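You operate a simulated robot arm through the tools that you are given. There is no shell and no other tool. Be economical: measure what you need, move in short steps, check, and stop when the job is done.

The job below is to be done with a simulated two-armed robot. You get a single attempt, and the scene is never put back.

Task
Swap the test can for the white dummy; run the larch seamer once.
Fine: Stand the test can on the high table. Pass the dummy from hand to hand to change your grip for the plate. Hands out of the yellow square in the run; it should read FIRM. Switch on only for the run. Don't knock the guard. Set down upright: test can, dummy can.

It is judged by the outcome, as a careful person would: the job done as asked, and still so three seconds after it is handed in. It fails if anything else is knocked over, pushed out of place, dropped, spilled or broken.

Robot
Two 7-joint arms with two-finger parallel grippers on one trunk, on a base that drives. Base frame: it is fixed to the floor where the robot stands at the start and does not move with it; the origin is under the middle of the robot, x ahead of it, y to its left, z up; the surface under the hand at the start is at about z = 720. Units: mm, degrees, N and s.
The left shoulder is at the start at [60, 143, 876], the right one opposite. With the tool pointing down near the work surface each hand reaches from about 320 to 740 mm from the robot's upright axis, wherever it stands, measured 20 degrees to its own side. Places, roughly: dummy can [-1250, 250, 1000]; high table top [-1600, -200, 900]; larch rocker [500, -100, 1200]; larch seamer [700, 100, 1100]; s8 lift [500, 100, 800]. Payload 1.57 kg a hand.
The tool frame of a hand sits at the grasp point between the pads (the TCP): z along the fingers, y along the line on which they close. The tips reach 30 mm beyond it. Largest opening 110 mm; finger width 24, thickness 12; the body of the gripper, 48 by 112 mm, starts 78 mm behind the TCP.
Orientation is told as [roll, pitch, yaw] about the base's x, y, z axes, in that order, counted from this pose: with the fingers straight down and closing along the base's y, the tool's x points along the base's -x, its y along +y and its z along -z.

Tools
- The arms move only by the tool move_arm. It takes "left_deltas", "right_deltas" or both (then of equal length, played together; a hand with none holds still); each is a list that holds one entry, the list of rows, each a list of 7 numbers: the finger opening in mm, from 0 to 110, then the shift along the tool's x, y, z in mm, then the turn, a rotation vector about the tool's x, y, z in degrees. In form: [[[jaw, x, y, z, wx, wy, wz], ...]]. A call has 1 to 8 rows; each row is the pose to reach, as a shift and turn from the pose commanded when the call began, along the tool's axes at that moment. Each row takes 0.2 s and may step no farther than 50 mm and 8.6 degrees from the row before; otherwise, or with a gripper value out of range, the whole call is refused. Where a pose cannot be reached the arm comes as near as it can. A force on the tool above 40 N (or 10 N above the force at the start of the call, whichever is more), or a blocked arm, ends the call early, and 0.2 s more pass. The fingers move at their own pace (about 45 mm/s each) and stop on an object; they squeeze with about 22 N. The grip force told is the motor's: it shows also when the fingers shut on nothing. Time passes only in rows, and 0.2 s behind the last, so rows that repeat a pose let the fingers close. The reply holds the time, the measured pose of the TCP, the force on the tool along the base axes, the opening and the grip force, in the units named above and with some noise, with the torque about the TCP (base axes, N m) and any sound that the robot's microphone picked up.
- Cameras (640 x 400 px; columns grow to the right, rows downward): "scene" is now at [53.7, 25.2, 1501.9]; the picture's right is [0.17, -0.99, 0.00], its down [-0.63, -0.11, -0.77] and it looks along [0.76, 0.13, -0.64] (base axes); focal length 258 px, centre (320, 200). "left" rides on the left gripper at [70, -16, -141] in its tool frame; the picture's right is [0.23, 0.97, 0.00], its down [-0.86, 0.20, -0.48] and it looks along [-0.47, 0.11, 0.88] (tool axes); focal length 222 px, centre (320, 200). "right" rides on the right gripper at [70, 16, -141] in its tool frame; the picture's right is [-0.23, 0.97, 0.00], its down [-0.86, -0.20, -0.48] and it looks along [-0.47, -0.11, 0.88] (tool axes); focal length 222 px, centre (320, 200). There is no depth. A picture from a camera that has moved, and an enlarged one, comes with that camera's place and axes in the base frame and with its lens. The place of the scene camera against the robot may be out by one fixed shift of up to 12 mm in any direction.
- camera(camera): a new picture of that camera. No time passes.
- raise_lower(by): slides the trunk up (or, below 0, down) by that many mm; the arms and the scene camera ride with it, the base frame stays. It gives what a move gives, with no picture.
- steer(legs): drives the robot by 1 to 6 legs, each [ahead, left, turn to the left] in mm, mm and degrees, along the robot's own axes; the way and the turn of a leg run together, so that a leg with both is an arc; at most 1500 mm and 180 degrees a leg. The arms and the cameras ride along, it lands a little off, and it stops where it bumps. It gives what a move gives.
- turn_head(pan, tilt): turns the head with the scene camera to pan (to the left, within 86 degrees either way) and tilt (down, from -29 to 69), counted from straight ahead of the robot. It gives what a move gives.
- enlarge(camera, box): a new picture of the part [left, top, right, bottom] of that camera's present view, enlarged. No time passes.
- hand_in(): hands the job in; it is judged then, once.

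Go step by step. Nothing tells you exact positions but the pictures and the camera data: compare them with the known pose of the tool, close in by small moves and look again before you grip or let go. The budget is 120 turns and 92 pictures, counting those below and the enlarged ones. Unless the task says otherwise, let go and move clear before handing in, and close with one line.

The tools are called after "Request:" as a command line: name --argument value ..., lists and objects as JSON in quotes. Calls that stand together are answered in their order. move_arm: Moves the arms, as the interface text tells. Its arguments: {"type":"object","properties":{"left_deltas":{"type":"array","items":{"type":"array","items":{"type":"array","items":{"type":"number"}}}},"right_deltas":{"type":"array","items":{"type":"array","items":{"type":"array","items":{"type":"number"}}}}},"required":[]} The other tools are called the same way: raise_lower (by) slides the trunk up or down; steer (legs) drives the base; turn_head (pan, tilt) turns the head that bears the scene camera; camera (camera) takes a picture; enlarge (camera, box) takes an enlarged picture of a part of a camera's view; hand_in () hands the job in.

At the start:

```text
time: 0.0
left_ee_pos: [286.2, 139.5, 1000.0]
left_ee_rot: [0.1, 0.0, 0.1]
left_force: [0.4, 0.5, -0.4]
left_torque: [-0.01, 0.0, -0.02]
left_grip_width: 109.9
left_grasp_force: 0.0
right_ee_pos: [597.2, -226.9, 1000.8]
right_ee_rot: [0.0, -0.1, 0.0]
right_force: [0.0, -1.1, 0.4]
right_torque: [0.01, -0.01, -0.02]
right_grip_width: 109.8
right_grasp_force: 0.0
trunk travel left (down, up): [-475.0, 115.0]
robot x, y, heading: [-1.4, -1.0, -0.3]
head pan, tilt: [9.8, 39.6]
```

scene: 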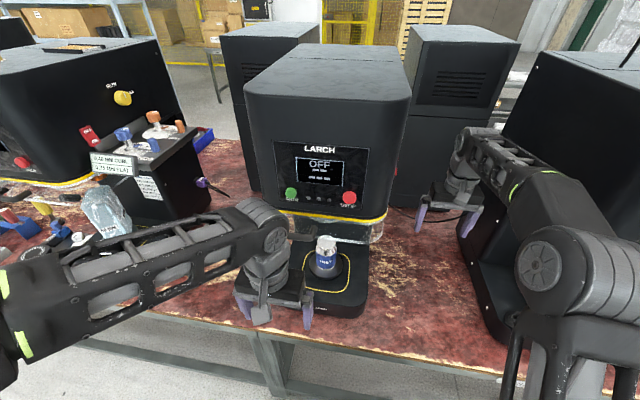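
right: 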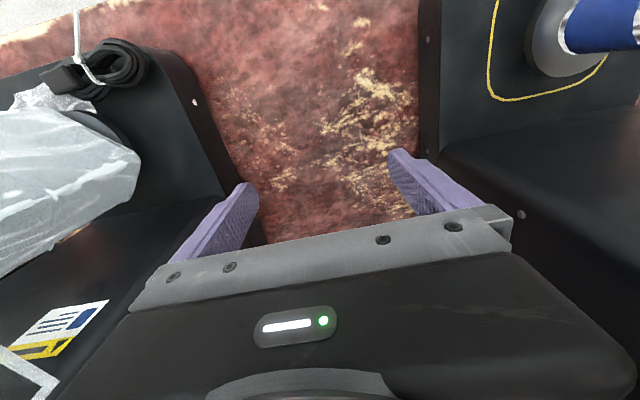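
left: 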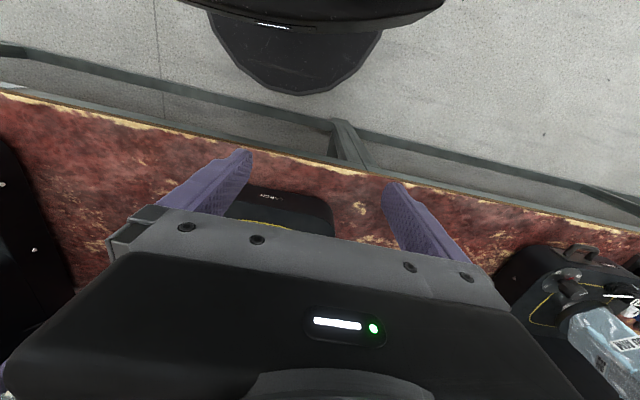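

I see the Larch seamer ahead with the blue test can on its plate inside a yellow square. I'll look closer at the machine, its panel and the controls first.

Request:
enlarge --camera "scene" --box '[230, 130, 430, 330]'

Request:
enlarge --camera "scene" --box '[60, 70, 260, 250]'

```text
2.00 times, centred on (330, 230) of scene
camera zoom: at [53.7, 25.2, 1501.9], right [0.17, -0.99, 0.0], down [-0.63, -0.11, -0.77], along [0.76, 0.13, -0.64], focal length 516 px, centre (300, 140)
```

zoom: 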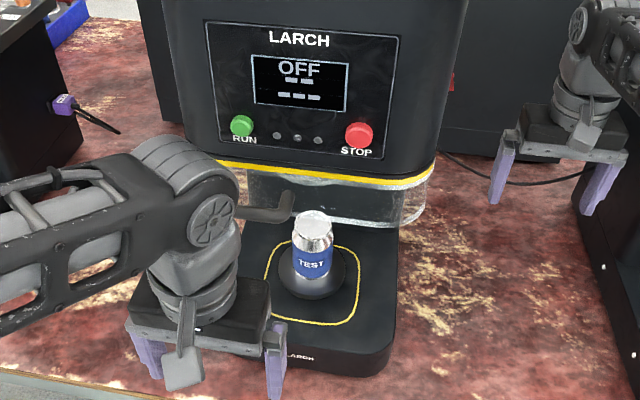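

```text
2.22 times, centred on (160, 160) of scene
camera zoom: at [53.7, 25.2, 1501.9], right [0.17, -0.99, 0.0], down [-0.63, -0.11, -0.77], along [0.76, 0.13, -0.64], focal length 574 px, centre (676, 289)
```

zoom: 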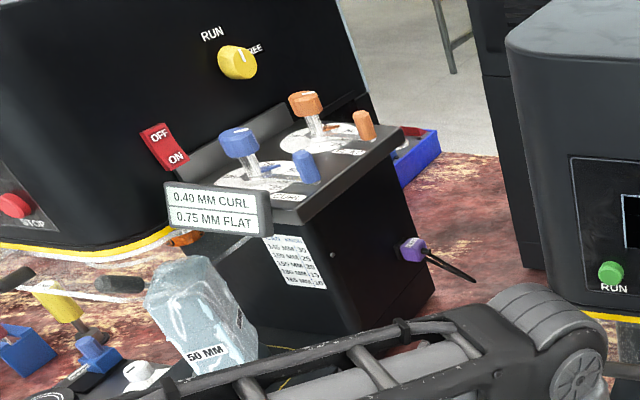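

The machine is OFF with the TEST can on its plate. I'll look around with the head to find the rocker and the places behind me.

Request:
turn_head --pan -25 --tilt 25

Request:
camera --camera "scene"

Request:
turn_head --pan 45 --tilt 30

Request:
camera --camera "scene"

```text
time: 1.0
left_ee_pos: [287.8, 140.1, 1001.6]
left_ee_rot: [0.0, 0.0, 0.0]
left_force: [0.5, 1.5, -0.7]
left_torque: [0.05, 0.0, 0.0]
left_grip_width: 110.0
left_grasp_force: 0.0
right_ee_pos: [596.8, -226.6, 1001.4]
right_ee_rot: [0.0, -0.2, 0.0]
right_force: [0.3, -0.7, 0.3]
right_torque: [-0.01, 0.0, -0.01]
right_grip_width: 110.2
right_grasp_force: 0.1
trunk travel left (down, up): [-475.0, 115.0]
robot x, y, heading: [1.4, -1.1, 0.3]
head pan, tilt: [-25.0, 25.0]
```

```text
86 pictures are left
camera scene: at [53.2, -28.2, 1524.6], right [-0.42, -0.91, 0.0], down [-0.38, 0.18, -0.91], along [0.82, -0.38, -0.42], focal length 258 px, centre (320, 200)
```

scene: 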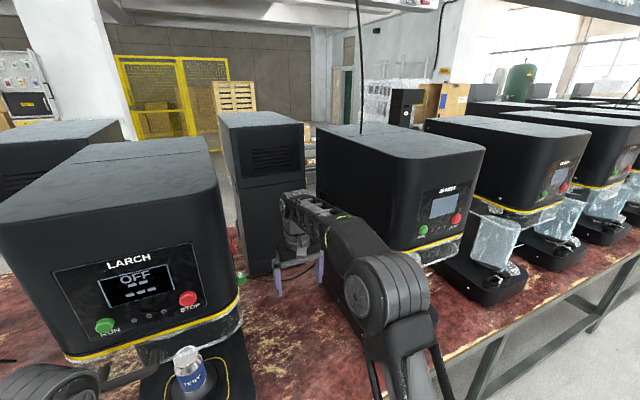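

```text
time: 2.4
left_ee_pos: [286.6, 141.0, 999.5]
left_ee_rot: [0.0, 0.0, 0.0]
left_force: [0.0, 0.7, 0.1]
left_torque: [0.0, 0.02, -0.02]
left_grip_width: 109.7
left_grasp_force: 0.0
right_ee_pos: [596.2, -226.8, 1000.2]
right_ee_rot: [0.0, -0.1, 0.0]
right_force: [0.8, 0.6, 0.3]
right_torque: [0.0, -0.01, -0.01]
right_grip_width: 110.0
right_grasp_force: 0.1
trunk travel left (down, up): [-475.0, 115.0]
robot x, y, heading: [-1.3, -0.6, -0.0]
head pan, tilt: [45.0, 30.0]
```

```text
85 pictures are left
camera scene: at [33.6, 74.6, 1516.7], right [0.71, -0.71, 0.0], down [-0.35, -0.35, -0.87], along [0.61, 0.61, -0.5], focal length 258 px, centre (320, 200)
```

scene: 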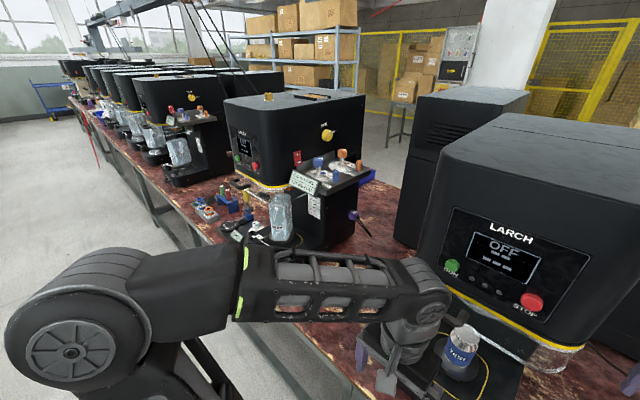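

The left arm blocks part of the view. I'll back straight out, then look at the Larch from the front and right side.

Request:
steer --legs '[[-400, 0, 0], [0, -450, 0]]'

Request:
turn_head --pan 28 --tilt 25

Request:
camera --camera "scene"

Request:
enlarge --camera "scene" --box '[200, 100, 440, 300]'

```text
time: 7.2
left_ee_pos: [-114.4, -306.1, 999.8]
left_ee_rot: [0.0, 0.1, 0.2]
left_force: [0.1, 0.0, -0.5]
left_torque: [0.02, 0.03, 0.02]
left_grip_width: 110.0
left_grasp_force: 0.1
right_ee_pos: [195.9, -673.1, 1001.0]
right_ee_rot: [0.1, -0.1, 0.2]
right_force: [0.3, 0.0, 0.1]
right_torque: [0.02, 0.0, 0.01]
right_grip_width: 109.8
right_grasp_force: 0.0
trunk travel left (down, up): [-475.0, 115.0]
robot x, y, heading: [-399.6, -445.0, 0.1]
head pan, tilt: [45.0, 30.0]
```

```text
time: 8.0
left_ee_pos: [-114.3, -305.5, 1000.0]
left_ee_rot: [0.0, 0.0, 0.2]
left_force: [0.6, 0.2, 0.2]
left_torque: [0.0, 0.0, -0.01]
left_grip_width: 109.8
left_grasp_force: 0.0
right_ee_pos: [196.3, -671.4, 1000.8]
right_ee_rot: [0.1, -0.2, 0.1]
right_force: [-0.6, 0.0, 0.4]
right_torque: [-0.03, 0.02, 0.01]
right_grip_width: 110.1
right_grasp_force: 0.1
trunk travel left (down, up): [-475.0, 115.0]
robot x, y, heading: [-403.3, -449.3, 0.3]
head pan, tilt: [28.0, 25.0]
```

```text
84 pictures are left
camera scene: at [-350.9, -392.6, 1524.6], right [0.47, -0.88, 0.0], down [-0.37, -0.2, -0.91], along [0.8, 0.43, -0.42], focal length 258 px, centre (320, 200)
```

scene: 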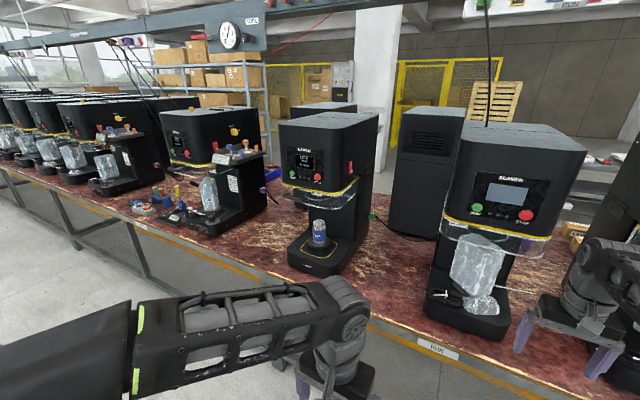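

```text
2.00 times, centred on (320, 200) of scene
camera zoom: at [-350.9, -392.6, 1524.6], right [0.47, -0.88, 0.0], down [-0.37, -0.2, -0.91], along [0.8, 0.43, -0.42], focal length 516 px, centre (320, 200)
```

zoom: 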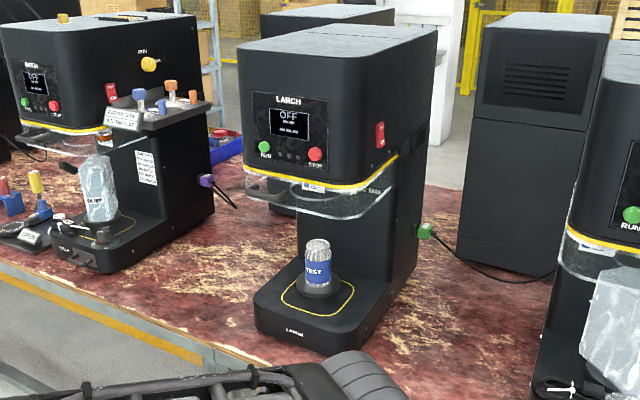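

Request:
enlarge --camera "scene" --box '[270, 120, 400, 210]'

Request:
enlarge --camera "scene" --box '[270, 190, 400, 280]'

Request:
enlarge --camera "scene" --box '[120, 110, 290, 240]'

```text
4.44 times, centred on (335, 165) of scene
camera zoom: at [-350.9, -392.6, 1524.6], right [0.47, -0.88, 0.0], down [-0.37, -0.2, -0.91], along [0.8, 0.43, -0.42], focal length 1147 px, centre (253, 356)
```

zoom: 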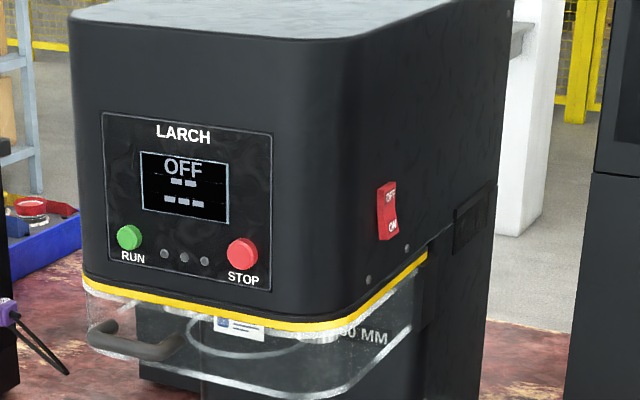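

```text
4.44 times, centred on (335, 235) of scene
camera zoom: at [-350.9, -392.6, 1524.6], right [0.47, -0.88, 0.0], down [-0.37, -0.2, -0.91], along [0.8, 0.43, -0.42], focal length 1147 px, centre (253, 44)
```

zoom: 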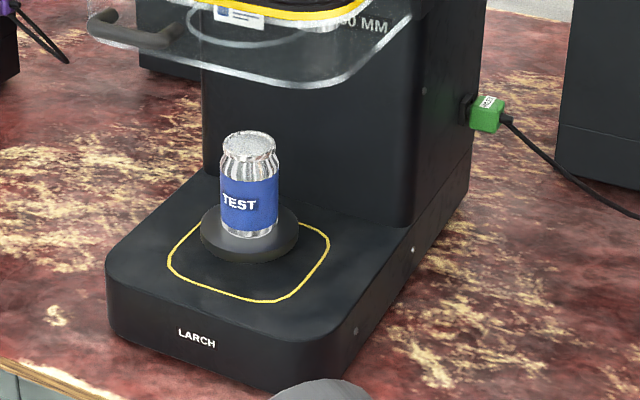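

```text
3.08 times, centred on (205, 175) of scene
camera zoom: at [-350.9, -392.6, 1524.6], right [0.47, -0.88, 0.0], down [-0.37, -0.2, -0.91], along [0.8, 0.43, -0.42], focal length 794 px, centre (674, 277)
```

zoom: 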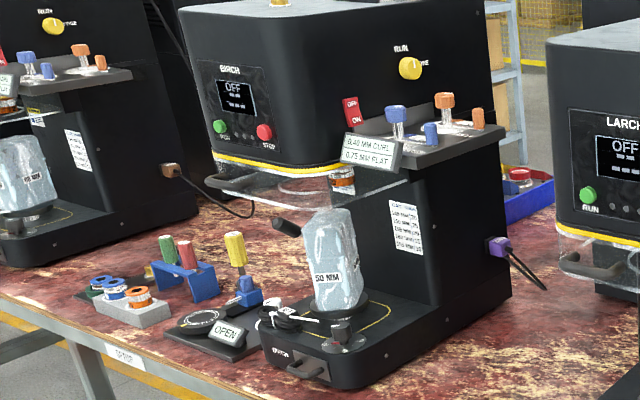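

I see the whole Larch now: the rocker on its right side, the clear guard hanging under the head, and the TEST can on the round plate at about (567, 103), z about 825–935. The head and guard overhang, so I'll bring the left hand in pitched low from the front.

Request:
steer --legs '[[0, 449, 0]]'

Request:
move_arm --left_deltas '[[[110, -20, 0, 10, 0, -8.5, 0], [110, -40, 0, 20, 0, -17, 0], [110, -60, 0, 40, 0, -25.5, 0], [110, -80, 0, 60, 0, -34, 0], [110, -100, 0, 75, 0, -42.5, 0], [110, -120, 0, 90, 0, -51, 0], [110, -140, 0, 105, 0, -59.5, 0], [110, -140, 0, 105, 0, -65, 0]]]'

Request:
turn_head --pan 5 --tilt 30

Request:
camera --camera "scene"

Request:
camera --camera "left"

```text
time: 10.8
left_ee_pos: [-115.5, 145.3, 1000.6]
left_ee_rot: [0.0, -0.1, -0.1]
left_force: [-0.2, 0.5, 0.6]
left_torque: [-0.03, 0.0, 0.02]
left_grip_width: 109.8
left_grasp_force: 0.1
right_ee_pos: [194.4, -222.9, 1000.1]
right_ee_rot: [0.0, -0.1, -0.1]
right_force: [-0.3, -0.1, 0.6]
right_torque: [-0.01, 0.04, -0.02]
right_grip_width: 110.1
right_grasp_force: 0.0
trunk travel left (down, up): [-475.0, 115.0]
robot x, y, heading: [-408.5, 4.4, -0.2]
head pan, tilt: [28.0, 25.0]
```

```text
time: 12.6
left_ee_pos: [108.8, 98.1, 884.4]
left_ee_rot: [-0.2, -65.0, 0.1]
left_force: [0.7, 0.9, 0.2]
left_torque: [0.01, 0.02, -0.02]
left_grip_width: 109.8
left_grasp_force: 0.1
left hand out of reach, approached as far as the arm can: row 3, 4, 5, 6, 7, 8
right_ee_pos: [195.4, -222.8, 999.1]
right_ee_rot: [0.0, -0.1, -0.1]
right_force: [0.4, -0.4, -0.3]
right_torque: [0.0, -0.01, -0.02]
right_grip_width: 109.8
right_grasp_force: 0.1
trunk travel left (down, up): [-475.0, 115.0]
robot x, y, heading: [-404.1, 6.8, -0.0]
head pan, tilt: [28.0, 25.0]
```

```text
time: 13.4
left_ee_pos: [108.4, 98.6, 883.4]
left_ee_rot: [-0.1, -64.9, 0.0]
left_force: [0.1, -0.4, 0.2]
left_torque: [-0.07, -0.01, -0.01]
left_grip_width: 110.0
left_grasp_force: 0.0
right_ee_pos: [195.1, -221.9, 998.5]
right_ee_rot: [0.1, -0.1, -0.1]
right_force: [-0.4, 0.4, 0.0]
right_torque: [-0.03, -0.04, 0.02]
right_grip_width: 110.0
right_grasp_force: 0.0
trunk travel left (down, up): [-475.0, 115.0]
robot x, y, heading: [-398.2, 7.0, -0.2]
head pan, tilt: [5.0, 30.0]
```

```text
79 pictures are left
camera scene: at [-342.2, 23.4, 1516.7], right [0.09, -1.0, 0.0], down [-0.5, -0.04, -0.87], along [0.86, 0.07, -0.5], focal length 258 px, centre (320, 200)
```

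scene: 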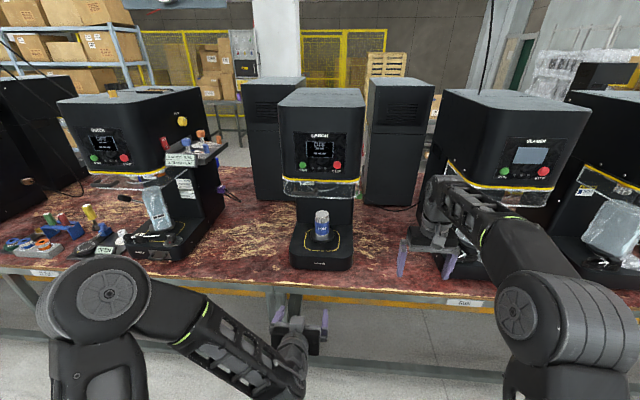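

```text
78 pictures are left
camera left: at [-48.7, 82.9, 880.4], right [-0.09, 0.97, -0.21], down [-0.07, 0.2, 0.98], along [0.99, 0.11, 0.05], focal length 222 px, centre (320, 200)
```

left: 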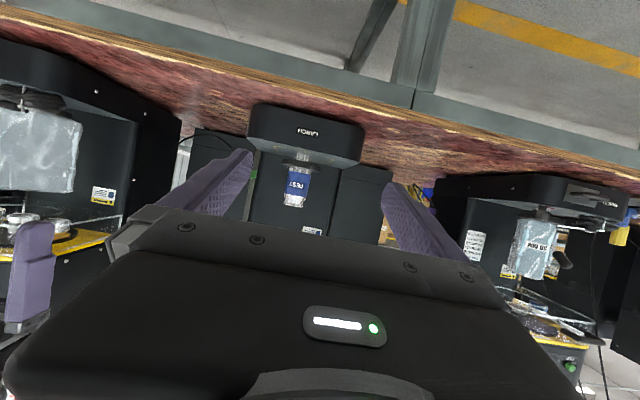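

The wrist view confirms the can at about y = 85–90, mid-height z about 888. I'll drive in, stopping short of the can.

Request:
steer --legs '[[310, -8, 0]]'

Request:
turn_head --pan 9 --tilt 42

Request:
camera --camera "scene"

Request:
camera --camera "left"

```text
time: 15.5
left_ee_pos: [419.4, 88.4, 883.0]
left_ee_rot: [0.0, -64.9, -0.3]
left_force: [0.0, 0.6, 0.1]
left_torque: [-0.02, 0.04, 0.0]
left_grip_width: 109.8
left_grasp_force: 0.0
right_ee_pos: [504.9, -233.0, 999.9]
right_ee_rot: [-0.1, -0.1, -0.2]
right_force: [0.0, 0.5, -0.3]
right_torque: [0.02, 0.01, 0.01]
right_grip_width: 110.0
right_grasp_force: 0.1
trunk travel left (down, up): [-475.0, 115.0]
robot x, y, heading: [-91.6, -5.9, 0.0]
head pan, tilt: [5.0, 30.0]
```

```text
time: 16.2
left_ee_pos: [418.6, 88.6, 883.1]
left_ee_rot: [0.1, -65.0, -0.3]
left_force: [-0.5, 0.3, 0.2]
left_torque: [0.02, -0.01, 0.02]
left_grip_width: 110.0
left_grasp_force: 0.1
right_ee_pos: [505.1, -232.3, 1000.2]
right_ee_rot: [0.0, -0.1, -0.1]
right_force: [-0.2, -0.1, -0.1]
right_torque: [0.0, -0.02, 0.02]
right_grip_width: 109.7
right_grasp_force: 0.1
trunk travel left (down, up): [-475.0, 115.0]
robot x, y, heading: [-88.3, -3.9, -0.2]
head pan, tilt: [9.0, 42.0]
```

```text
77 pictures are left
camera scene: at [-38.9, 19.4, 1498.4], right [0.15, -0.99, 0.0], down [-0.66, -0.1, -0.74], along [0.73, 0.11, -0.67], focal length 258 px, centre (320, 200)
```

scene: 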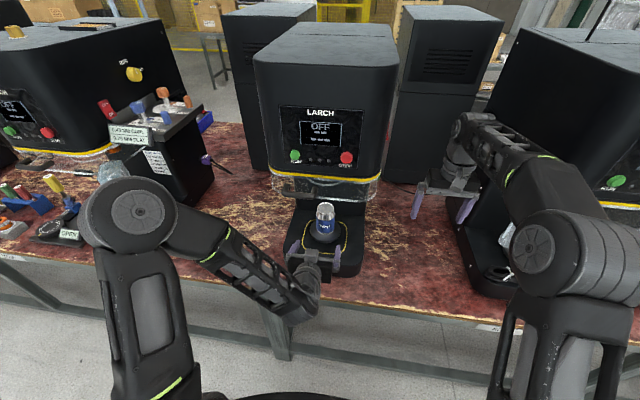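

```text
76 pictures are left
camera left: at [262.2, 73.1, 880.2], right [-0.09, 0.97, -0.21], down [-0.07, 0.2, 0.98], along [0.99, 0.1, 0.05], focal length 222 px, centre (320, 200)
```

left: 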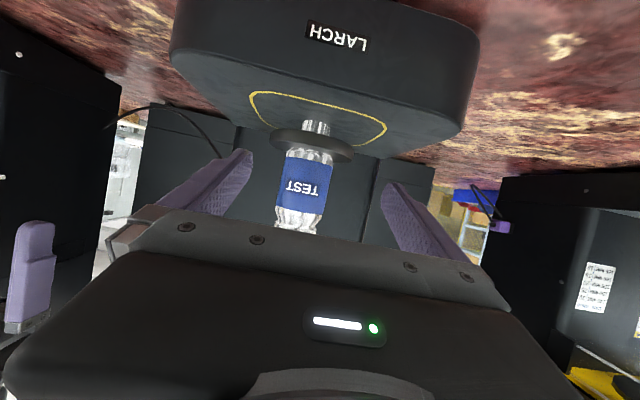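

The can sits about 6 mm to the right of the hand's centreline. I'll correct that and slide the open fingers around it part-way, then check.

Request:
move_arm --left_deltas '[[[110, -14, -6.5, 26, 0, 0, 0], [110, -28, -6.5, 52, 0, 0, 0], [110, -42.6, -6.5, 79.4, 0, 0, 0]]]'

Request:
camera --camera "left"

Request:
enlarge --camera "scene" --box '[260, 160, 400, 280]'

```text
time: 17.1
left_ee_pos: [510.9, 81.0, 889.1]
left_ee_rot: [-0.1, -64.9, -0.2]
left_force: [-0.7, 0.4, 0.9]
left_torque: [0.0, 0.04, 0.0]
left_grip_width: 110.3
left_grasp_force: 0.0
right_ee_pos: [504.4, -233.2, 999.8]
right_ee_rot: [0.1, 0.0, -0.2]
right_force: [0.2, -0.1, -0.6]
right_torque: [0.02, -0.03, -0.01]
right_grip_width: 110.0
right_grasp_force: 0.0
trunk travel left (down, up): [-475.0, 115.0]
robot x, y, heading: [-91.7, -4.9, -0.4]
head pan, tilt: [9.0, 42.0]
```

```text
75 pictures are left
camera left: at [352.8, 66.5, 885.4], right [-0.09, 0.97, -0.21], down [-0.07, 0.2, 0.98], along [0.99, 0.1, 0.05], focal length 222 px, centre (320, 200)
```

left: 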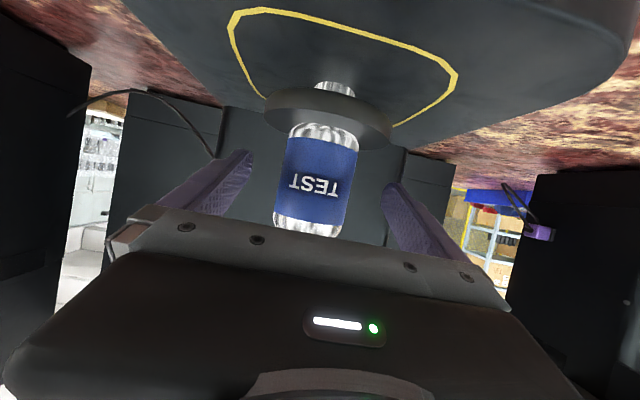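

```text
3.33 times, centred on (330, 220) of scene
camera zoom: at [-38.6, 19.4, 1498.4], right [0.15, -0.99, 0.0], down [-0.66, -0.1, -0.74], along [0.73, 0.11, -0.67], focal length 860 px, centre (287, 133)
```

zoom: 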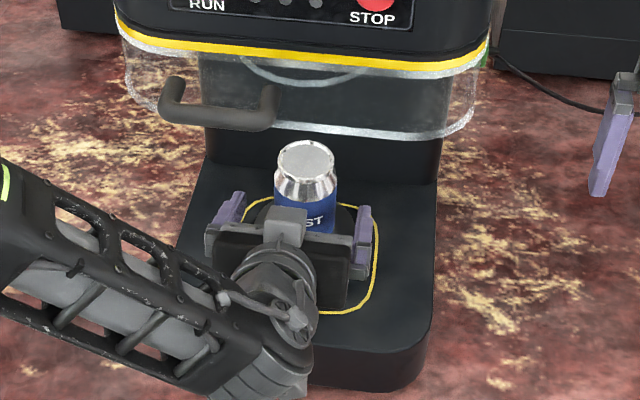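

The fingers flank the can well. I'll advance about 27 mm more and close on it.

Request:
move_arm --left_deltas '[[[110, -11.4, 2.5, 24.5, 0, 0, 0], [110, -11.4, 2.5, 24.5, 0, 0, 0], [70, -11.4, 2.5, 24.5, 0, 0, 0], [70, -11.4, 2.5, 24.5, 0, 0, 0], [40, -11.4, 2.5, 24.5, 0, 0, 0], [40, -11.4, 2.5, 24.5, 0, 0, 0], [30, -11.4, 2.5, 24.5, 0, 0, 0], [30, -11.4, 2.5, 24.5, 0, 0, 0]]]'

Request:
camera --camera "left"

```text
time: 18.9
left_ee_pos: [535.3, 83.7, 889.5]
left_ee_rot: [0.0, -65.0, -0.1]
left_force: [-0.6, -2.4, 1.2]
left_torque: [-0.1, -0.02, 0.01]
left_grip_width: 59.0
left_grasp_force: 21.6
right_ee_pos: [505.2, -233.7, 999.7]
right_ee_rot: [0.1, -0.1, -0.2]
right_force: [-0.1, 0.2, -0.7]
right_torque: [-0.02, 0.03, -0.01]
right_grip_width: 109.8
right_grasp_force: 0.2
trunk travel left (down, up): [-475.0, 115.0]
robot x, y, heading: [-89.9, -3.2, -0.2]
head pan, tilt: [9.0, 42.0]
```

```text
73 pictures are left
camera left: at [379.2, 68.0, 885.7], right [-0.09, 0.97, -0.21], down [-0.07, 0.2, 0.98], along [0.99, 0.1, 0.05], focal length 222 px, centre (320, 200)
```

left: 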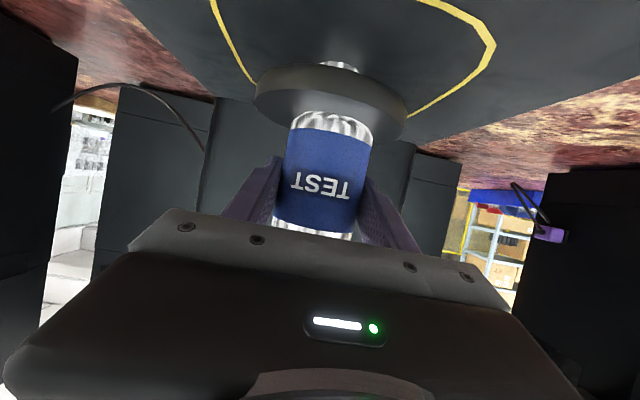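

The can is gripped (59 mm wide). I'll lift it 25 mm, draw it straight out under the guard, and back off.

Request:
move_arm --left_deltas '[[[30, -9, 0, -4.2, 0, 0, 0], [30, -22.6, 0, -10.6, 0, 0, 0], [30, -12, 0, -33, 0, 0, 0], [30, 4, 0, -67, 0, 0, 0], [30, 20, 0, -101, 0, 0, 0]]]'

Request:
steer --legs '[[-500, 0, 0]]'

Request:
camera --camera "left"

Request:
camera --camera "scene"

```text
time: 20.1
left_ee_pos: [435.2, 83.4, 913.1]
left_ee_rot: [-0.1, -64.9, -0.2]
left_force: [0.4, 0.0, -0.5]
left_torque: [-0.02, -0.01, -0.05]
left_grip_width: 58.8
left_grasp_force: 21.8
right_ee_pos: [505.6, -233.4, 999.2]
right_ee_rot: [0.1, -0.1, -0.3]
right_force: [0.0, -0.4, 0.3]
right_torque: [-0.01, -0.01, 0.03]
right_grip_width: 110.1
right_grasp_force: 0.0
trunk travel left (down, up): [-475.0, 115.0]
robot x, y, heading: [-90.7, -4.9, -0.2]
head pan, tilt: [9.0, 42.0]
```

```text
time: 23.0
left_ee_pos: [-63.4, 86.2, 913.6]
left_ee_rot: [0.0, -64.9, -0.3]
left_force: [-1.0, -0.1, 0.1]
left_torque: [0.02, 0.01, 0.01]
left_grip_width: 59.1
left_grasp_force: 21.9
right_ee_pos: [4.9, -231.6, 1000.9]
right_ee_rot: [0.1, -0.1, -0.4]
right_force: [-0.5, -0.1, 0.4]
right_torque: [0.01, 0.02, 0.03]
right_grip_width: 110.0
right_grasp_force: 0.1
trunk travel left (down, up): [-475.0, 115.0]
robot x, y, heading: [-591.3, -1.2, -0.5]
head pan, tilt: [9.0, 42.0]
```

```text
72 pictures are left
camera left: at [-219.7, 71.0, 909.7], right [-0.09, 0.97, -0.21], down [-0.07, 0.2, 0.98], along [0.99, 0.1, 0.05], focal length 222 px, centre (320, 200)
```

left: 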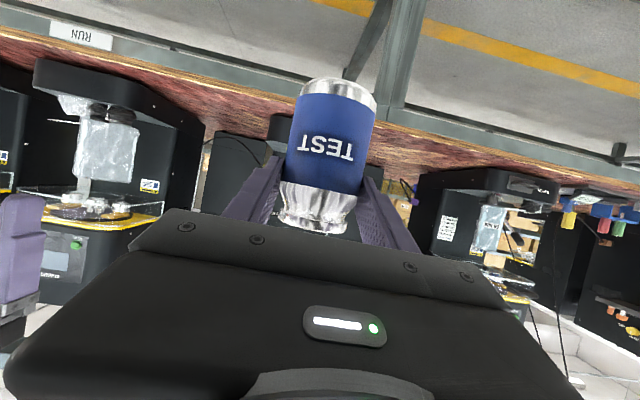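

```text
71 pictures are left
camera scene: at [-538.5, 21.7, 1498.4], right [0.15, -0.99, 0.0], down [-0.66, -0.1, -0.74], along [0.73, 0.11, -0.67], focal length 258 px, centre (320, 200)
```

scene: 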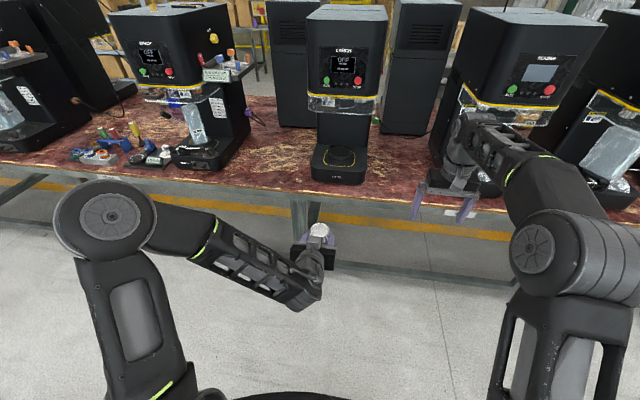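

The can seems to sit lower in the fingers than when I gripped it. I'll check whether it is still slipping.

Request:
turn_head --pan 9 --tilt 50

Request:
enlarge --camera "left" --box '[220, 60, 440, 250]'

Request:
enlarge --camera "scene" --box '[220, 100, 440, 290]'

```text
time: 23.7
left_ee_pos: [-62.5, 86.0, 913.4]
left_ee_rot: [0.1, -65.0, -0.3]
left_force: [0.2, -0.1, 0.1]
left_torque: [0.0, 0.03, 0.02]
left_grip_width: 58.9
left_grasp_force: 22.2
right_ee_pos: [7.7, -231.5, 1001.1]
right_ee_rot: [0.0, -0.1, -0.3]
right_force: [0.1, 0.8, -0.6]
right_torque: [-0.01, -0.03, -0.02]
right_grip_width: 110.1
right_grasp_force: 0.0
trunk travel left (down, up): [-475.0, 115.0]
robot x, y, heading: [-589.2, 1.7, -0.2]
head pan, tilt: [9.0, 50.0]
```

```text
2.11 times, centred on (330, 155) of left
camera zoom: at [-219.3, 71.0, 909.5], right [-0.09, 0.97, -0.21], down [-0.07, 0.2, 0.98], along [0.99, 0.1, 0.05], focal length 468 px, centre (299, 295)
```

zoom: 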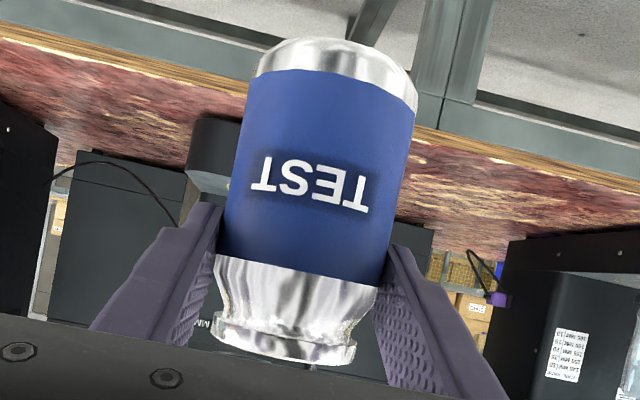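

```text
2.11 times, centred on (330, 195) of scene
camera zoom: at [-544.4, 20.7, 1487.2], right [0.15, -0.99, 0.0], down [-0.76, -0.12, -0.64], along [0.64, 0.1, -0.77], focal length 543 px, centre (299, 210)
```

zoom: 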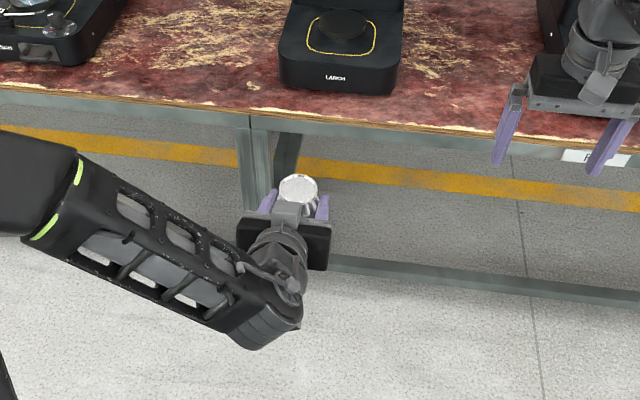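

The grip is stable now. I'll drive forward a bit for clearance, turn left 90°, and look at what's behind before coming nearer.

Request:
steer --legs '[[170, 0, 0], [0, 0, 95]]'

Request:
turn_head --pan 75 --tilt 22

Request:
camera --camera "scene"

Request:
turn_head --pan 15 --tilt 22

Request:
camera --camera "scene"

```text
time: 29.2
left_ee_pos: [-562.2, 513.0, 913.4]
left_ee_rot: [0.1, -65.0, 95.6]
left_force: [0.2, -0.3, -0.3]
left_torque: [-0.03, -0.01, 0.05]
left_grip_width: 59.0
left_grasp_force: 21.4
right_ee_pos: [-252.1, 613.8, 1000.1]
right_ee_rot: [0.0, -0.1, 95.6]
right_force: [0.3, 0.6, -0.3]
right_torque: [0.02, 0.0, 0.01]
right_grip_width: 110.0
right_grasp_force: 0.1
trunk travel left (down, up): [-475.0, 115.0]
robot x, y, heading: [-418.6, 0.3, 95.7]
head pan, tilt: [9.0, 50.0]
```

```text
time: 30.6
left_ee_pos: [-561.8, 512.8, 912.2]
left_ee_rot: [0.0, -65.0, 95.7]
left_force: [0.1, -0.1, -0.5]
left_torque: [-0.02, -0.02, 0.0]
left_grip_width: 58.7
left_grasp_force: 22.1
right_ee_pos: [-250.8, 614.0, 1000.5]
right_ee_rot: [-0.1, -0.1, 95.6]
right_force: [-0.3, 0.3, 0.0]
right_torque: [0.0, 0.02, 0.0]
right_grip_width: 110.2
right_grasp_force: 0.0
trunk travel left (down, up): [-475.0, 115.0]
robot x, y, heading: [-423.1, -7.3, 95.5]
head pan, tilt: [75.0, 22.0]
```

```text
68 pictures are left
camera scene: at [-508.7, -6.5, 1529.5], right [0.16, 0.99, 0.0], down [0.37, -0.06, -0.93], along [-0.91, 0.15, -0.38], focal length 258 px, centre (320, 200)
```

scene: 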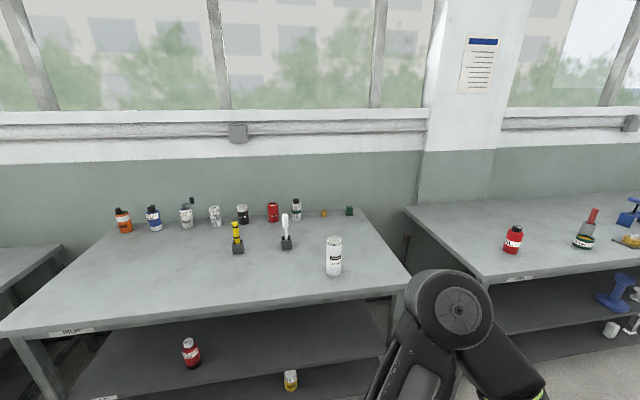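

```text
time: 31.9
left_ee_pos: [-561.4, 511.8, 912.2]
left_ee_rot: [0.0, -65.0, 95.6]
left_force: [0.0, 1.2, 0.1]
left_torque: [0.01, 0.01, 0.03]
left_grip_width: 58.7
left_grasp_force: 22.3
right_ee_pos: [-252.5, 612.6, 1000.6]
right_ee_rot: [0.1, 0.0, 95.6]
right_force: [-0.2, 0.0, 0.0]
right_torque: [0.01, 0.01, 0.01]
right_grip_width: 109.9
right_grasp_force: 0.0
trunk travel left (down, up): [-475.0, 115.0]
robot x, y, heading: [-418.9, -3.5, 95.8]
head pan, tilt: [15.0, 22.0]
```

```text
67 pictures are left
camera scene: at [-449.9, 65.2, 1529.5], right [0.94, 0.35, 0.0], down [0.13, -0.35, -0.93], along [-0.33, 0.87, -0.37], focal length 258 px, centre (320, 200)
```

scene: 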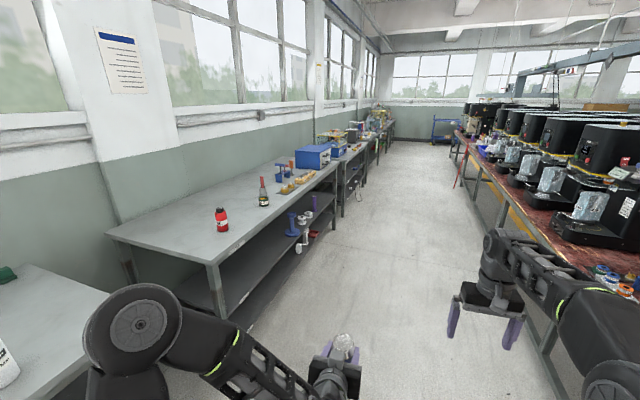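

Request:
turn_head --pan 75 --tilt 22

Request:
enlarge --camera "scene" --box '[200, 180, 420, 310]'

Request:
enlarge --camera "scene" --box '[0, 180, 240, 350]'

```text
time: 33.2
left_ee_pos: [-562.3, 512.7, 913.1]
left_ee_rot: [0.1, -65.0, 95.6]
left_force: [-0.5, 0.4, 0.6]
left_torque: [-0.01, -0.01, 0.01]
left_grip_width: 59.0
left_grasp_force: 22.4
right_ee_pos: [-251.6, 614.2, 1001.9]
right_ee_rot: [0.0, -0.2, 95.6]
right_force: [0.1, 0.4, 0.0]
right_torque: [-0.02, -0.01, -0.03]
right_grip_width: 110.0
right_grasp_force: 0.0
trunk travel left (down, up): [-475.0, 115.0]
robot x, y, heading: [-416.8, -1.7, 95.4]
head pan, tilt: [75.0, 22.0]
```

```text
2.91 times, centred on (310, 245) of scene
camera zoom: at [-508.7, -6.5, 1529.5], right [0.16, 0.99, 0.0], down [0.37, -0.06, -0.93], along [-0.91, 0.15, -0.37], focal length 751 px, centre (349, 69)
```

zoom: 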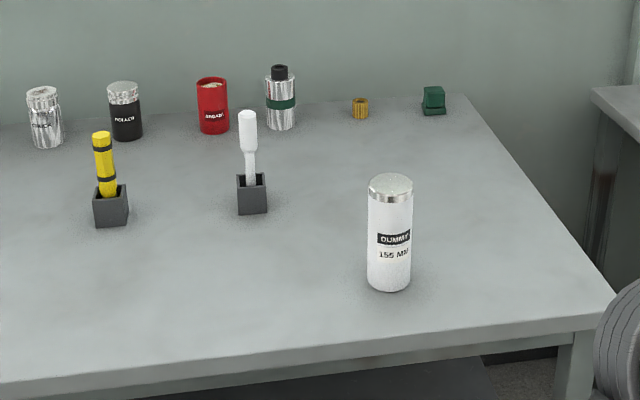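

```text
2.35 times, centred on (120, 265) of scene
camera zoom: at [-508.7, -6.5, 1529.5], right [0.16, 0.99, 0.0], down [0.37, -0.06, -0.93], along [-0.91, 0.15, -0.37], focal length 607 px, centre (791, 47)
```

zoom: 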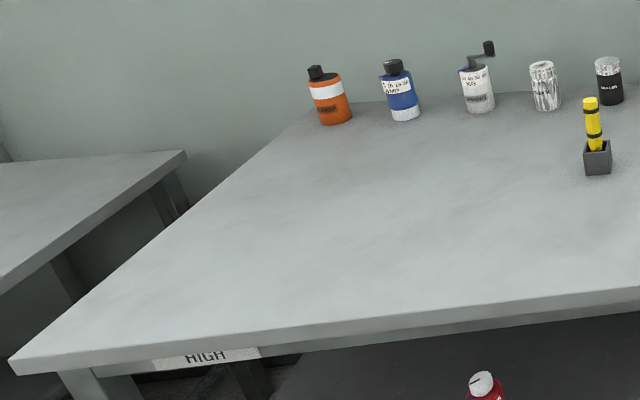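

The high table is straight behind, and the white DUMMY (155 mm) stands on it near (-1290, 180). The test can will go on the free part to its left. I'll raise the trunk, face the table, and approach part-way.

Request:
raise_lower --by 110

Request:
steer --legs '[[0, 0, 84.5]]'

Request:
turn_head --pan 0 --tilt 32

Request:
camera --camera "scene"

Request:
camera --camera "left"

```text
time: 34.6
left_ee_pos: [-560.3, 513.9, 1022.3]
left_ee_rot: [-0.1, -65.0, 95.5]
left_force: [-0.1, -0.6, -1.8]
left_torque: [-0.03, 0.01, 0.02]
left_grip_width: 58.9
left_grasp_force: 22.5
right_ee_pos: [-251.7, 613.8, 1108.2]
right_ee_rot: [0.1, -0.1, 95.6]
right_force: [0.1, 0.3, -0.2]
right_torque: [0.02, 0.02, 0.0]
right_grip_width: 109.8
right_grasp_force: 0.0
trunk travel left (down, up): [-585.0, 5.0]
robot x, y, heading: [-419.3, -5.1, 95.6]
head pan, tilt: [75.0, 22.0]
```

```text
time: 38.5
left_ee_pos: [-948.7, -81.3, 1024.1]
left_ee_rot: [0.0, -64.9, 178.6]
left_force: [0.3, 0.1, -0.8]
left_torque: [0.01, -0.04, -0.05]
left_grip_width: 58.9
left_grasp_force: 21.9
right_ee_pos: [-1009.2, 238.7, 1109.6]
right_ee_rot: [0.0, -0.1, 178.6]
right_force: [0.2, -0.2, -1.3]
right_torque: [-0.01, 0.0, -0.01]
right_grip_width: 110.2
right_grasp_force: 0.0
trunk travel left (down, up): [-585.0, 5.0]
robot x, y, heading: [-423.0, -1.2, 178.7]
head pan, tilt: [75.0, 22.0]
```

```text
time: 40.0
left_ee_pos: [-948.0, -81.8, 1022.8]
left_ee_rot: [0.0, -64.9, 178.6]
left_force: [0.1, -0.4, -1.1]
left_torque: [0.01, -0.02, 0.01]
left_grip_width: 58.9
left_grasp_force: 22.7
right_ee_pos: [-1009.7, 237.8, 1110.7]
right_ee_rot: [0.0, -0.1, 178.6]
right_force: [-0.6, -0.5, -0.2]
right_torque: [-0.02, 0.01, 0.0]
right_grip_width: 110.0
right_grasp_force: 0.1
trunk travel left (down, up): [-585.0, 5.0]
robot x, y, heading: [-420.8, -3.5, 178.6]
head pan, tilt: [0.0, 32.0]
```

```text
64 pictures are left
camera scene: at [-480.0, 9.2, 1623.5], right [0.02, 1.0, 0.0], down [0.53, -0.01, -0.85], along [-0.85, 0.02, -0.53], focal length 258 px, centre (320, 200)
```

scene: 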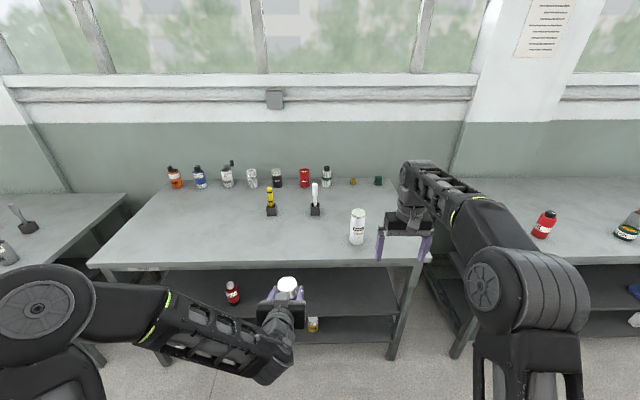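

```text
63 pictures are left
camera left: at [-789.9, -68.4, 1019.5], right [0.07, -0.98, -0.21], down [0.07, -0.2, 0.98], along [-1.0, -0.08, 0.05], focal length 222 px, centre (320, 200)
```

left: 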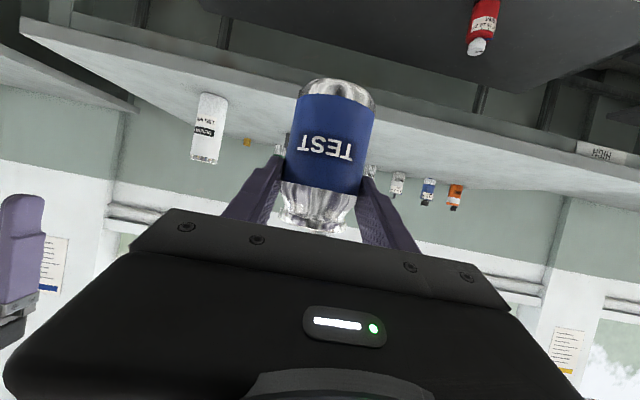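

The table edge is at x about -1185, and the test can can stand at about (-1270, -82), well clear of everything. I'll lift the right hand out of the dummy's way, then drive in.

Request:
move_arm --right_deltas '[[[110, 25, 0, -35, 0, 0, 0], [110, 50, 0, -70, 0, 0, 0]]]'

Request:
steer --legs '[[330, 0, 1.3]]'

Request:
camera --camera "scene"

Request:
camera --camera "right"

Request:
camera --camera "left"

```text
time: 40.6
left_ee_pos: [-948.3, -82.3, 1023.2]
left_ee_rot: [0.0, -64.9, 178.7]
left_force: [-0.6, -0.2, -1.4]
left_torque: [-0.02, -0.04, -0.01]
left_grip_width: 59.0
left_grasp_force: 21.9
right_ee_pos: [-1004.8, 238.1, 1118.4]
right_ee_rot: [0.0, -0.1, 178.6]
right_force: [-0.3, -0.2, -0.3]
right_torque: [0.03, 0.01, -0.02]
right_grip_width: 110.0
right_grasp_force: 0.1
right hand out of reach, approached as far as the arm can: row 1, 2
trunk travel left (down, up): [-585.0, 5.0]
robot x, y, heading: [-419.7, -3.0, 178.6]
head pan, tilt: [0.0, 32.0]
```

```text
time: 42.8
left_ee_pos: [-1280.4, -87.9, 1022.9]
left_ee_rot: [0.0, -64.9, 179.8]
left_force: [-0.2, -0.5, -1.3]
left_torque: [-0.01, -0.02, -0.01]
left_grip_width: 58.8
left_grasp_force: 21.6
right_ee_pos: [-1341.7, 229.9, 1119.3]
right_ee_rot: [0.1, -0.2, 179.8]
right_force: [-0.7, -0.5, -1.1]
right_torque: [0.0, -0.06, -0.03]
right_grip_width: 110.2
right_grasp_force: 0.0
trunk travel left (down, up): [-585.0, 5.0]
robot x, y, heading: [-753.1, 1.7, 179.6]
head pan, tilt: [0.0, 32.0]
```

```text
62 pictures are left
camera scene: at [-813.3, 12.8, 1623.5], right [0.0, 1.0, 0.0], down [0.53, 0.0, -0.85], along [-0.85, 0.0, -0.53], focal length 258 px, centre (320, 200)
```

scene: 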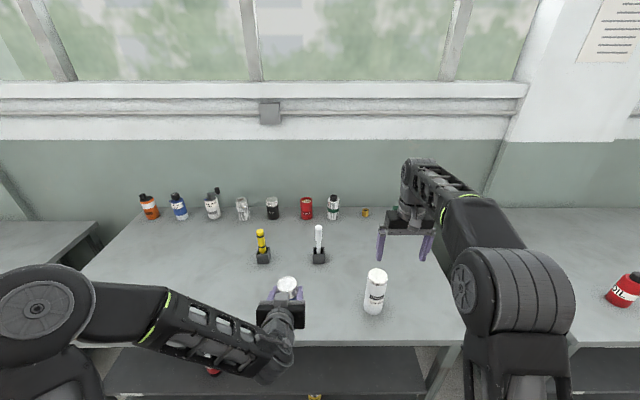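

```text
61 pictures are left
camera right: at [-1271.5, 214.0, 1260.4], right [-0.23, -0.97, 0.0], down [-0.85, 0.2, 0.48], along [-0.47, 0.11, -0.88], focal length 222 px, centre (320, 200)
```

right: 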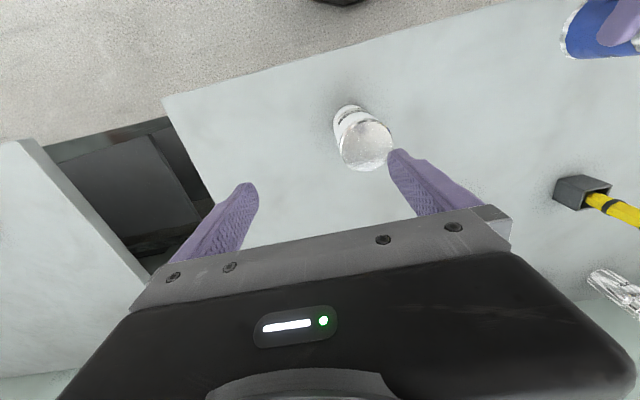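

```text
60 pictures are left
camera left: at [-1121.2, -71.5, 1019.1], right [0.09, -0.97, -0.21], down [0.07, -0.2, 0.98], along [-0.99, -0.11, 0.05], focal length 222 px, centre (320, 200)
```

left: 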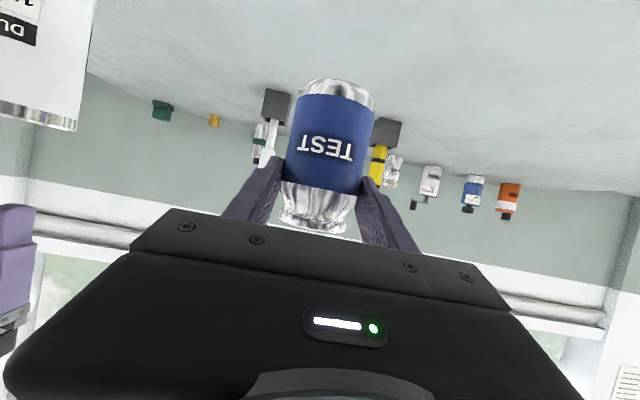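

The dummy stands near (-1328, 184), and the space under the test can is free. I'll lower the test can toward the table, first most of the way.

Request:
move_arm --left_deltas '[[[30, 13.6, 0, 6.3, 0, 0, 0], [30, 27.2, 0, 12.7, 0, 0, 0], [30, 38, 0, 17.8, 0, 0, 0], [30, 38, 0, 17.8, 0, 0, 0]]]'

Request:
camera --camera "left"

Request:
enlarge --camera "scene" --box '[220, 230, 400, 350]'

```text
time: 43.8
left_ee_pos: [-1279.3, -86.9, 980.1]
left_ee_rot: [0.0, -65.0, 179.8]
left_force: [-0.5, -1.1, -1.4]
left_torque: [-0.01, -0.01, 0.01]
left_grip_width: 58.8
left_grasp_force: 21.6
right_ee_pos: [-1341.8, 231.1, 1119.1]
right_ee_rot: [0.1, -0.2, 179.7]
right_force: [0.7, -0.7, -0.1]
right_torque: [-0.02, -0.01, -0.01]
right_grip_width: 110.3
right_grasp_force: 0.0
trunk travel left (down, up): [-585.0, 5.0]
robot x, y, heading: [-750.1, 2.8, 179.7]
head pan, tilt: [0.0, 32.0]
```

```text
59 pictures are left
camera left: at [-1120.6, -71.3, 977.4], right [0.09, -0.97, -0.21], down [0.07, -0.2, 0.98], along [-0.99, -0.11, 0.05], focal length 222 px, centre (320, 200)
```

left: 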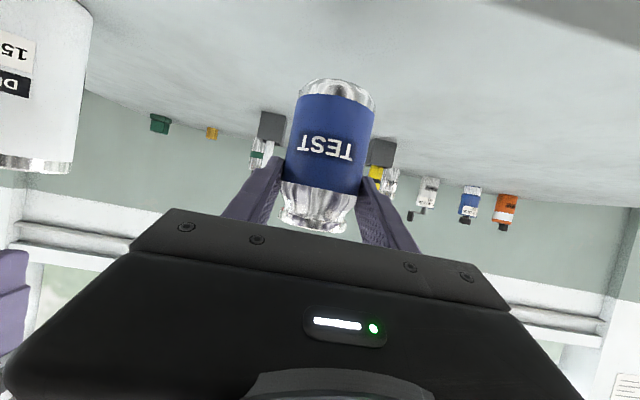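

```text
3.33 times, centred on (310, 290) of scene
camera zoom: at [-811.7, 12.8, 1623.5], right [0.0, 1.0, 0.0], down [0.53, 0.0, -0.85], along [-0.85, 0.0, -0.53], focal length 860 px, centre (353, -100)
```

zoom: 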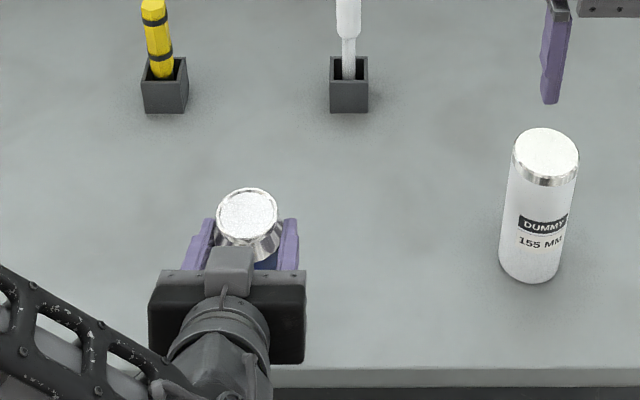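

Request:
move_arm --left_deltas '[[[30, 2.3, 0, 1.1, 0, 0, 0], [30, 4.5, 0, 2.1, 0, 0, 0], [30, 6.8, 0, 3.2, 0, 0, 0], [30, 9.1, 0, 4.2, 0, 0, 0], [30, 9.1, 0, 4.2, 0, 0, 0]]]'

```text
time: 45.0
left_ee_pos: [-1280.6, -86.9, 971.3]
left_ee_rot: [0.0, -65.0, 179.8]
left_force: [0.4, 1.3, -1.6]
left_torque: [-0.03, -0.04, -0.02]
left_grip_width: 58.8
left_grasp_force: 22.4
right_ee_pos: [-1340.8, 230.7, 1118.6]
right_ee_rot: [0.0, -0.2, 179.7]
right_force: [0.1, -0.3, -0.4]
right_torque: [0.0, 0.0, -0.02]
right_grip_width: 110.1
right_grasp_force: 0.0
trunk travel left (down, up): [-585.0, 5.0]
robot x, y, heading: [-753.8, 2.2, 180.1]
head pan, tilt: [0.0, 32.0]
```

Request:
move_arm --left_deltas '[[[30, 1.8, 0, 0.85, 0, 0, 0], [30, 3.6, 0, 1.7, 0, 0, 0], [30, 5.4, 0, 2.5, 0, 0, 0], [30, 5.4, 0, 2.5, 0, 0, 0]]]'

Request:
camera --camera "left"

```text
time: 46.0
left_ee_pos: [-1278.7, -86.7, 965.2]
left_ee_rot: [0.0, -64.8, 179.8]
left_force: [-0.8, -0.6, -1.3]
left_torque: [-0.05, -0.03, -0.02]
left_grip_width: 59.1
left_grasp_force: 21.9
right_ee_pos: [-1341.2, 230.7, 1119.4]
right_ee_rot: [0.1, -0.2, 179.8]
right_force: [0.5, 0.8, 0.7]
right_torque: [-0.01, -0.02, -0.02]
right_grip_width: 109.8
right_grasp_force: 0.0
trunk travel left (down, up): [-585.0, 5.0]
robot x, y, heading: [-755.3, 5.1, 179.8]
head pan, tilt: [0.0, 32.0]
```

```text
57 pictures are left
camera left: at [-1120.4, -71.2, 961.4], right [0.09, -0.97, -0.21], down [0.07, -0.2, 0.98], along [-0.99, -0.11, 0.05], focal length 222 px, centre (320, 200)
```

left: 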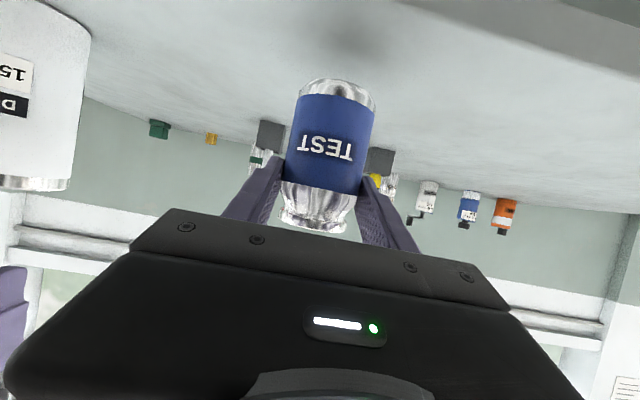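

Request:
move_arm --left_deltas '[[[30, 1.4, 0, 0.6, 0, 0, 0], [30, 2.7, 0, 1.3, 0, 0, 0], [30, 4.1, 0, 1.9, 0, 0, 0], [30, 5.4, 0, 2.5, 0, 0, 0], [30, 6.8, 0, 3.2, 0, 0, 0], [30, 8.2, 0, 3.8, 0, 0, 0], [30, 9.1, 0, 4.2, 0, 0, 0], [30, 9.1, 0, 4.2, 0, 0, 0]]]'

Request:
camera --camera "left"

```text
time: 47.8
left_ee_pos: [-1279.5, -86.9, 954.7]
left_ee_rot: [-0.1, -64.9, 179.7]
left_force: [-0.9, 0.7, -1.4]
left_torque: [0.0, 0.01, 0.01]
left_grip_width: 59.0
left_grasp_force: 21.8
right_ee_pos: [-1342.5, 229.5, 1119.6]
right_ee_rot: [0.0, -0.3, 179.9]
right_force: [0.3, -0.1, -0.1]
right_torque: [0.0, -0.01, -0.01]
right_grip_width: 110.3
right_grasp_force: 0.0
trunk travel left (down, up): [-585.0, 5.0]
robot x, y, heading: [-751.2, -0.6, 179.8]
head pan, tilt: [0.0, 32.0]
```

```text
56 pictures are left
camera left: at [-1120.5, -71.6, 951.4], right [0.09, -0.97, -0.21], down [0.07, -0.2, 0.98], along [-0.99, -0.11, 0.05], focal length 222 px, centre (320, 200)
```

left: 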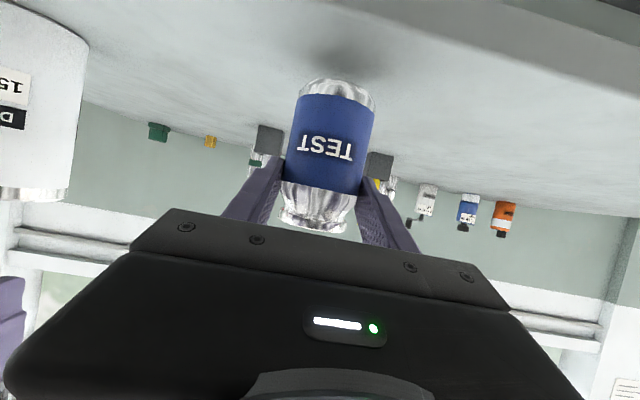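

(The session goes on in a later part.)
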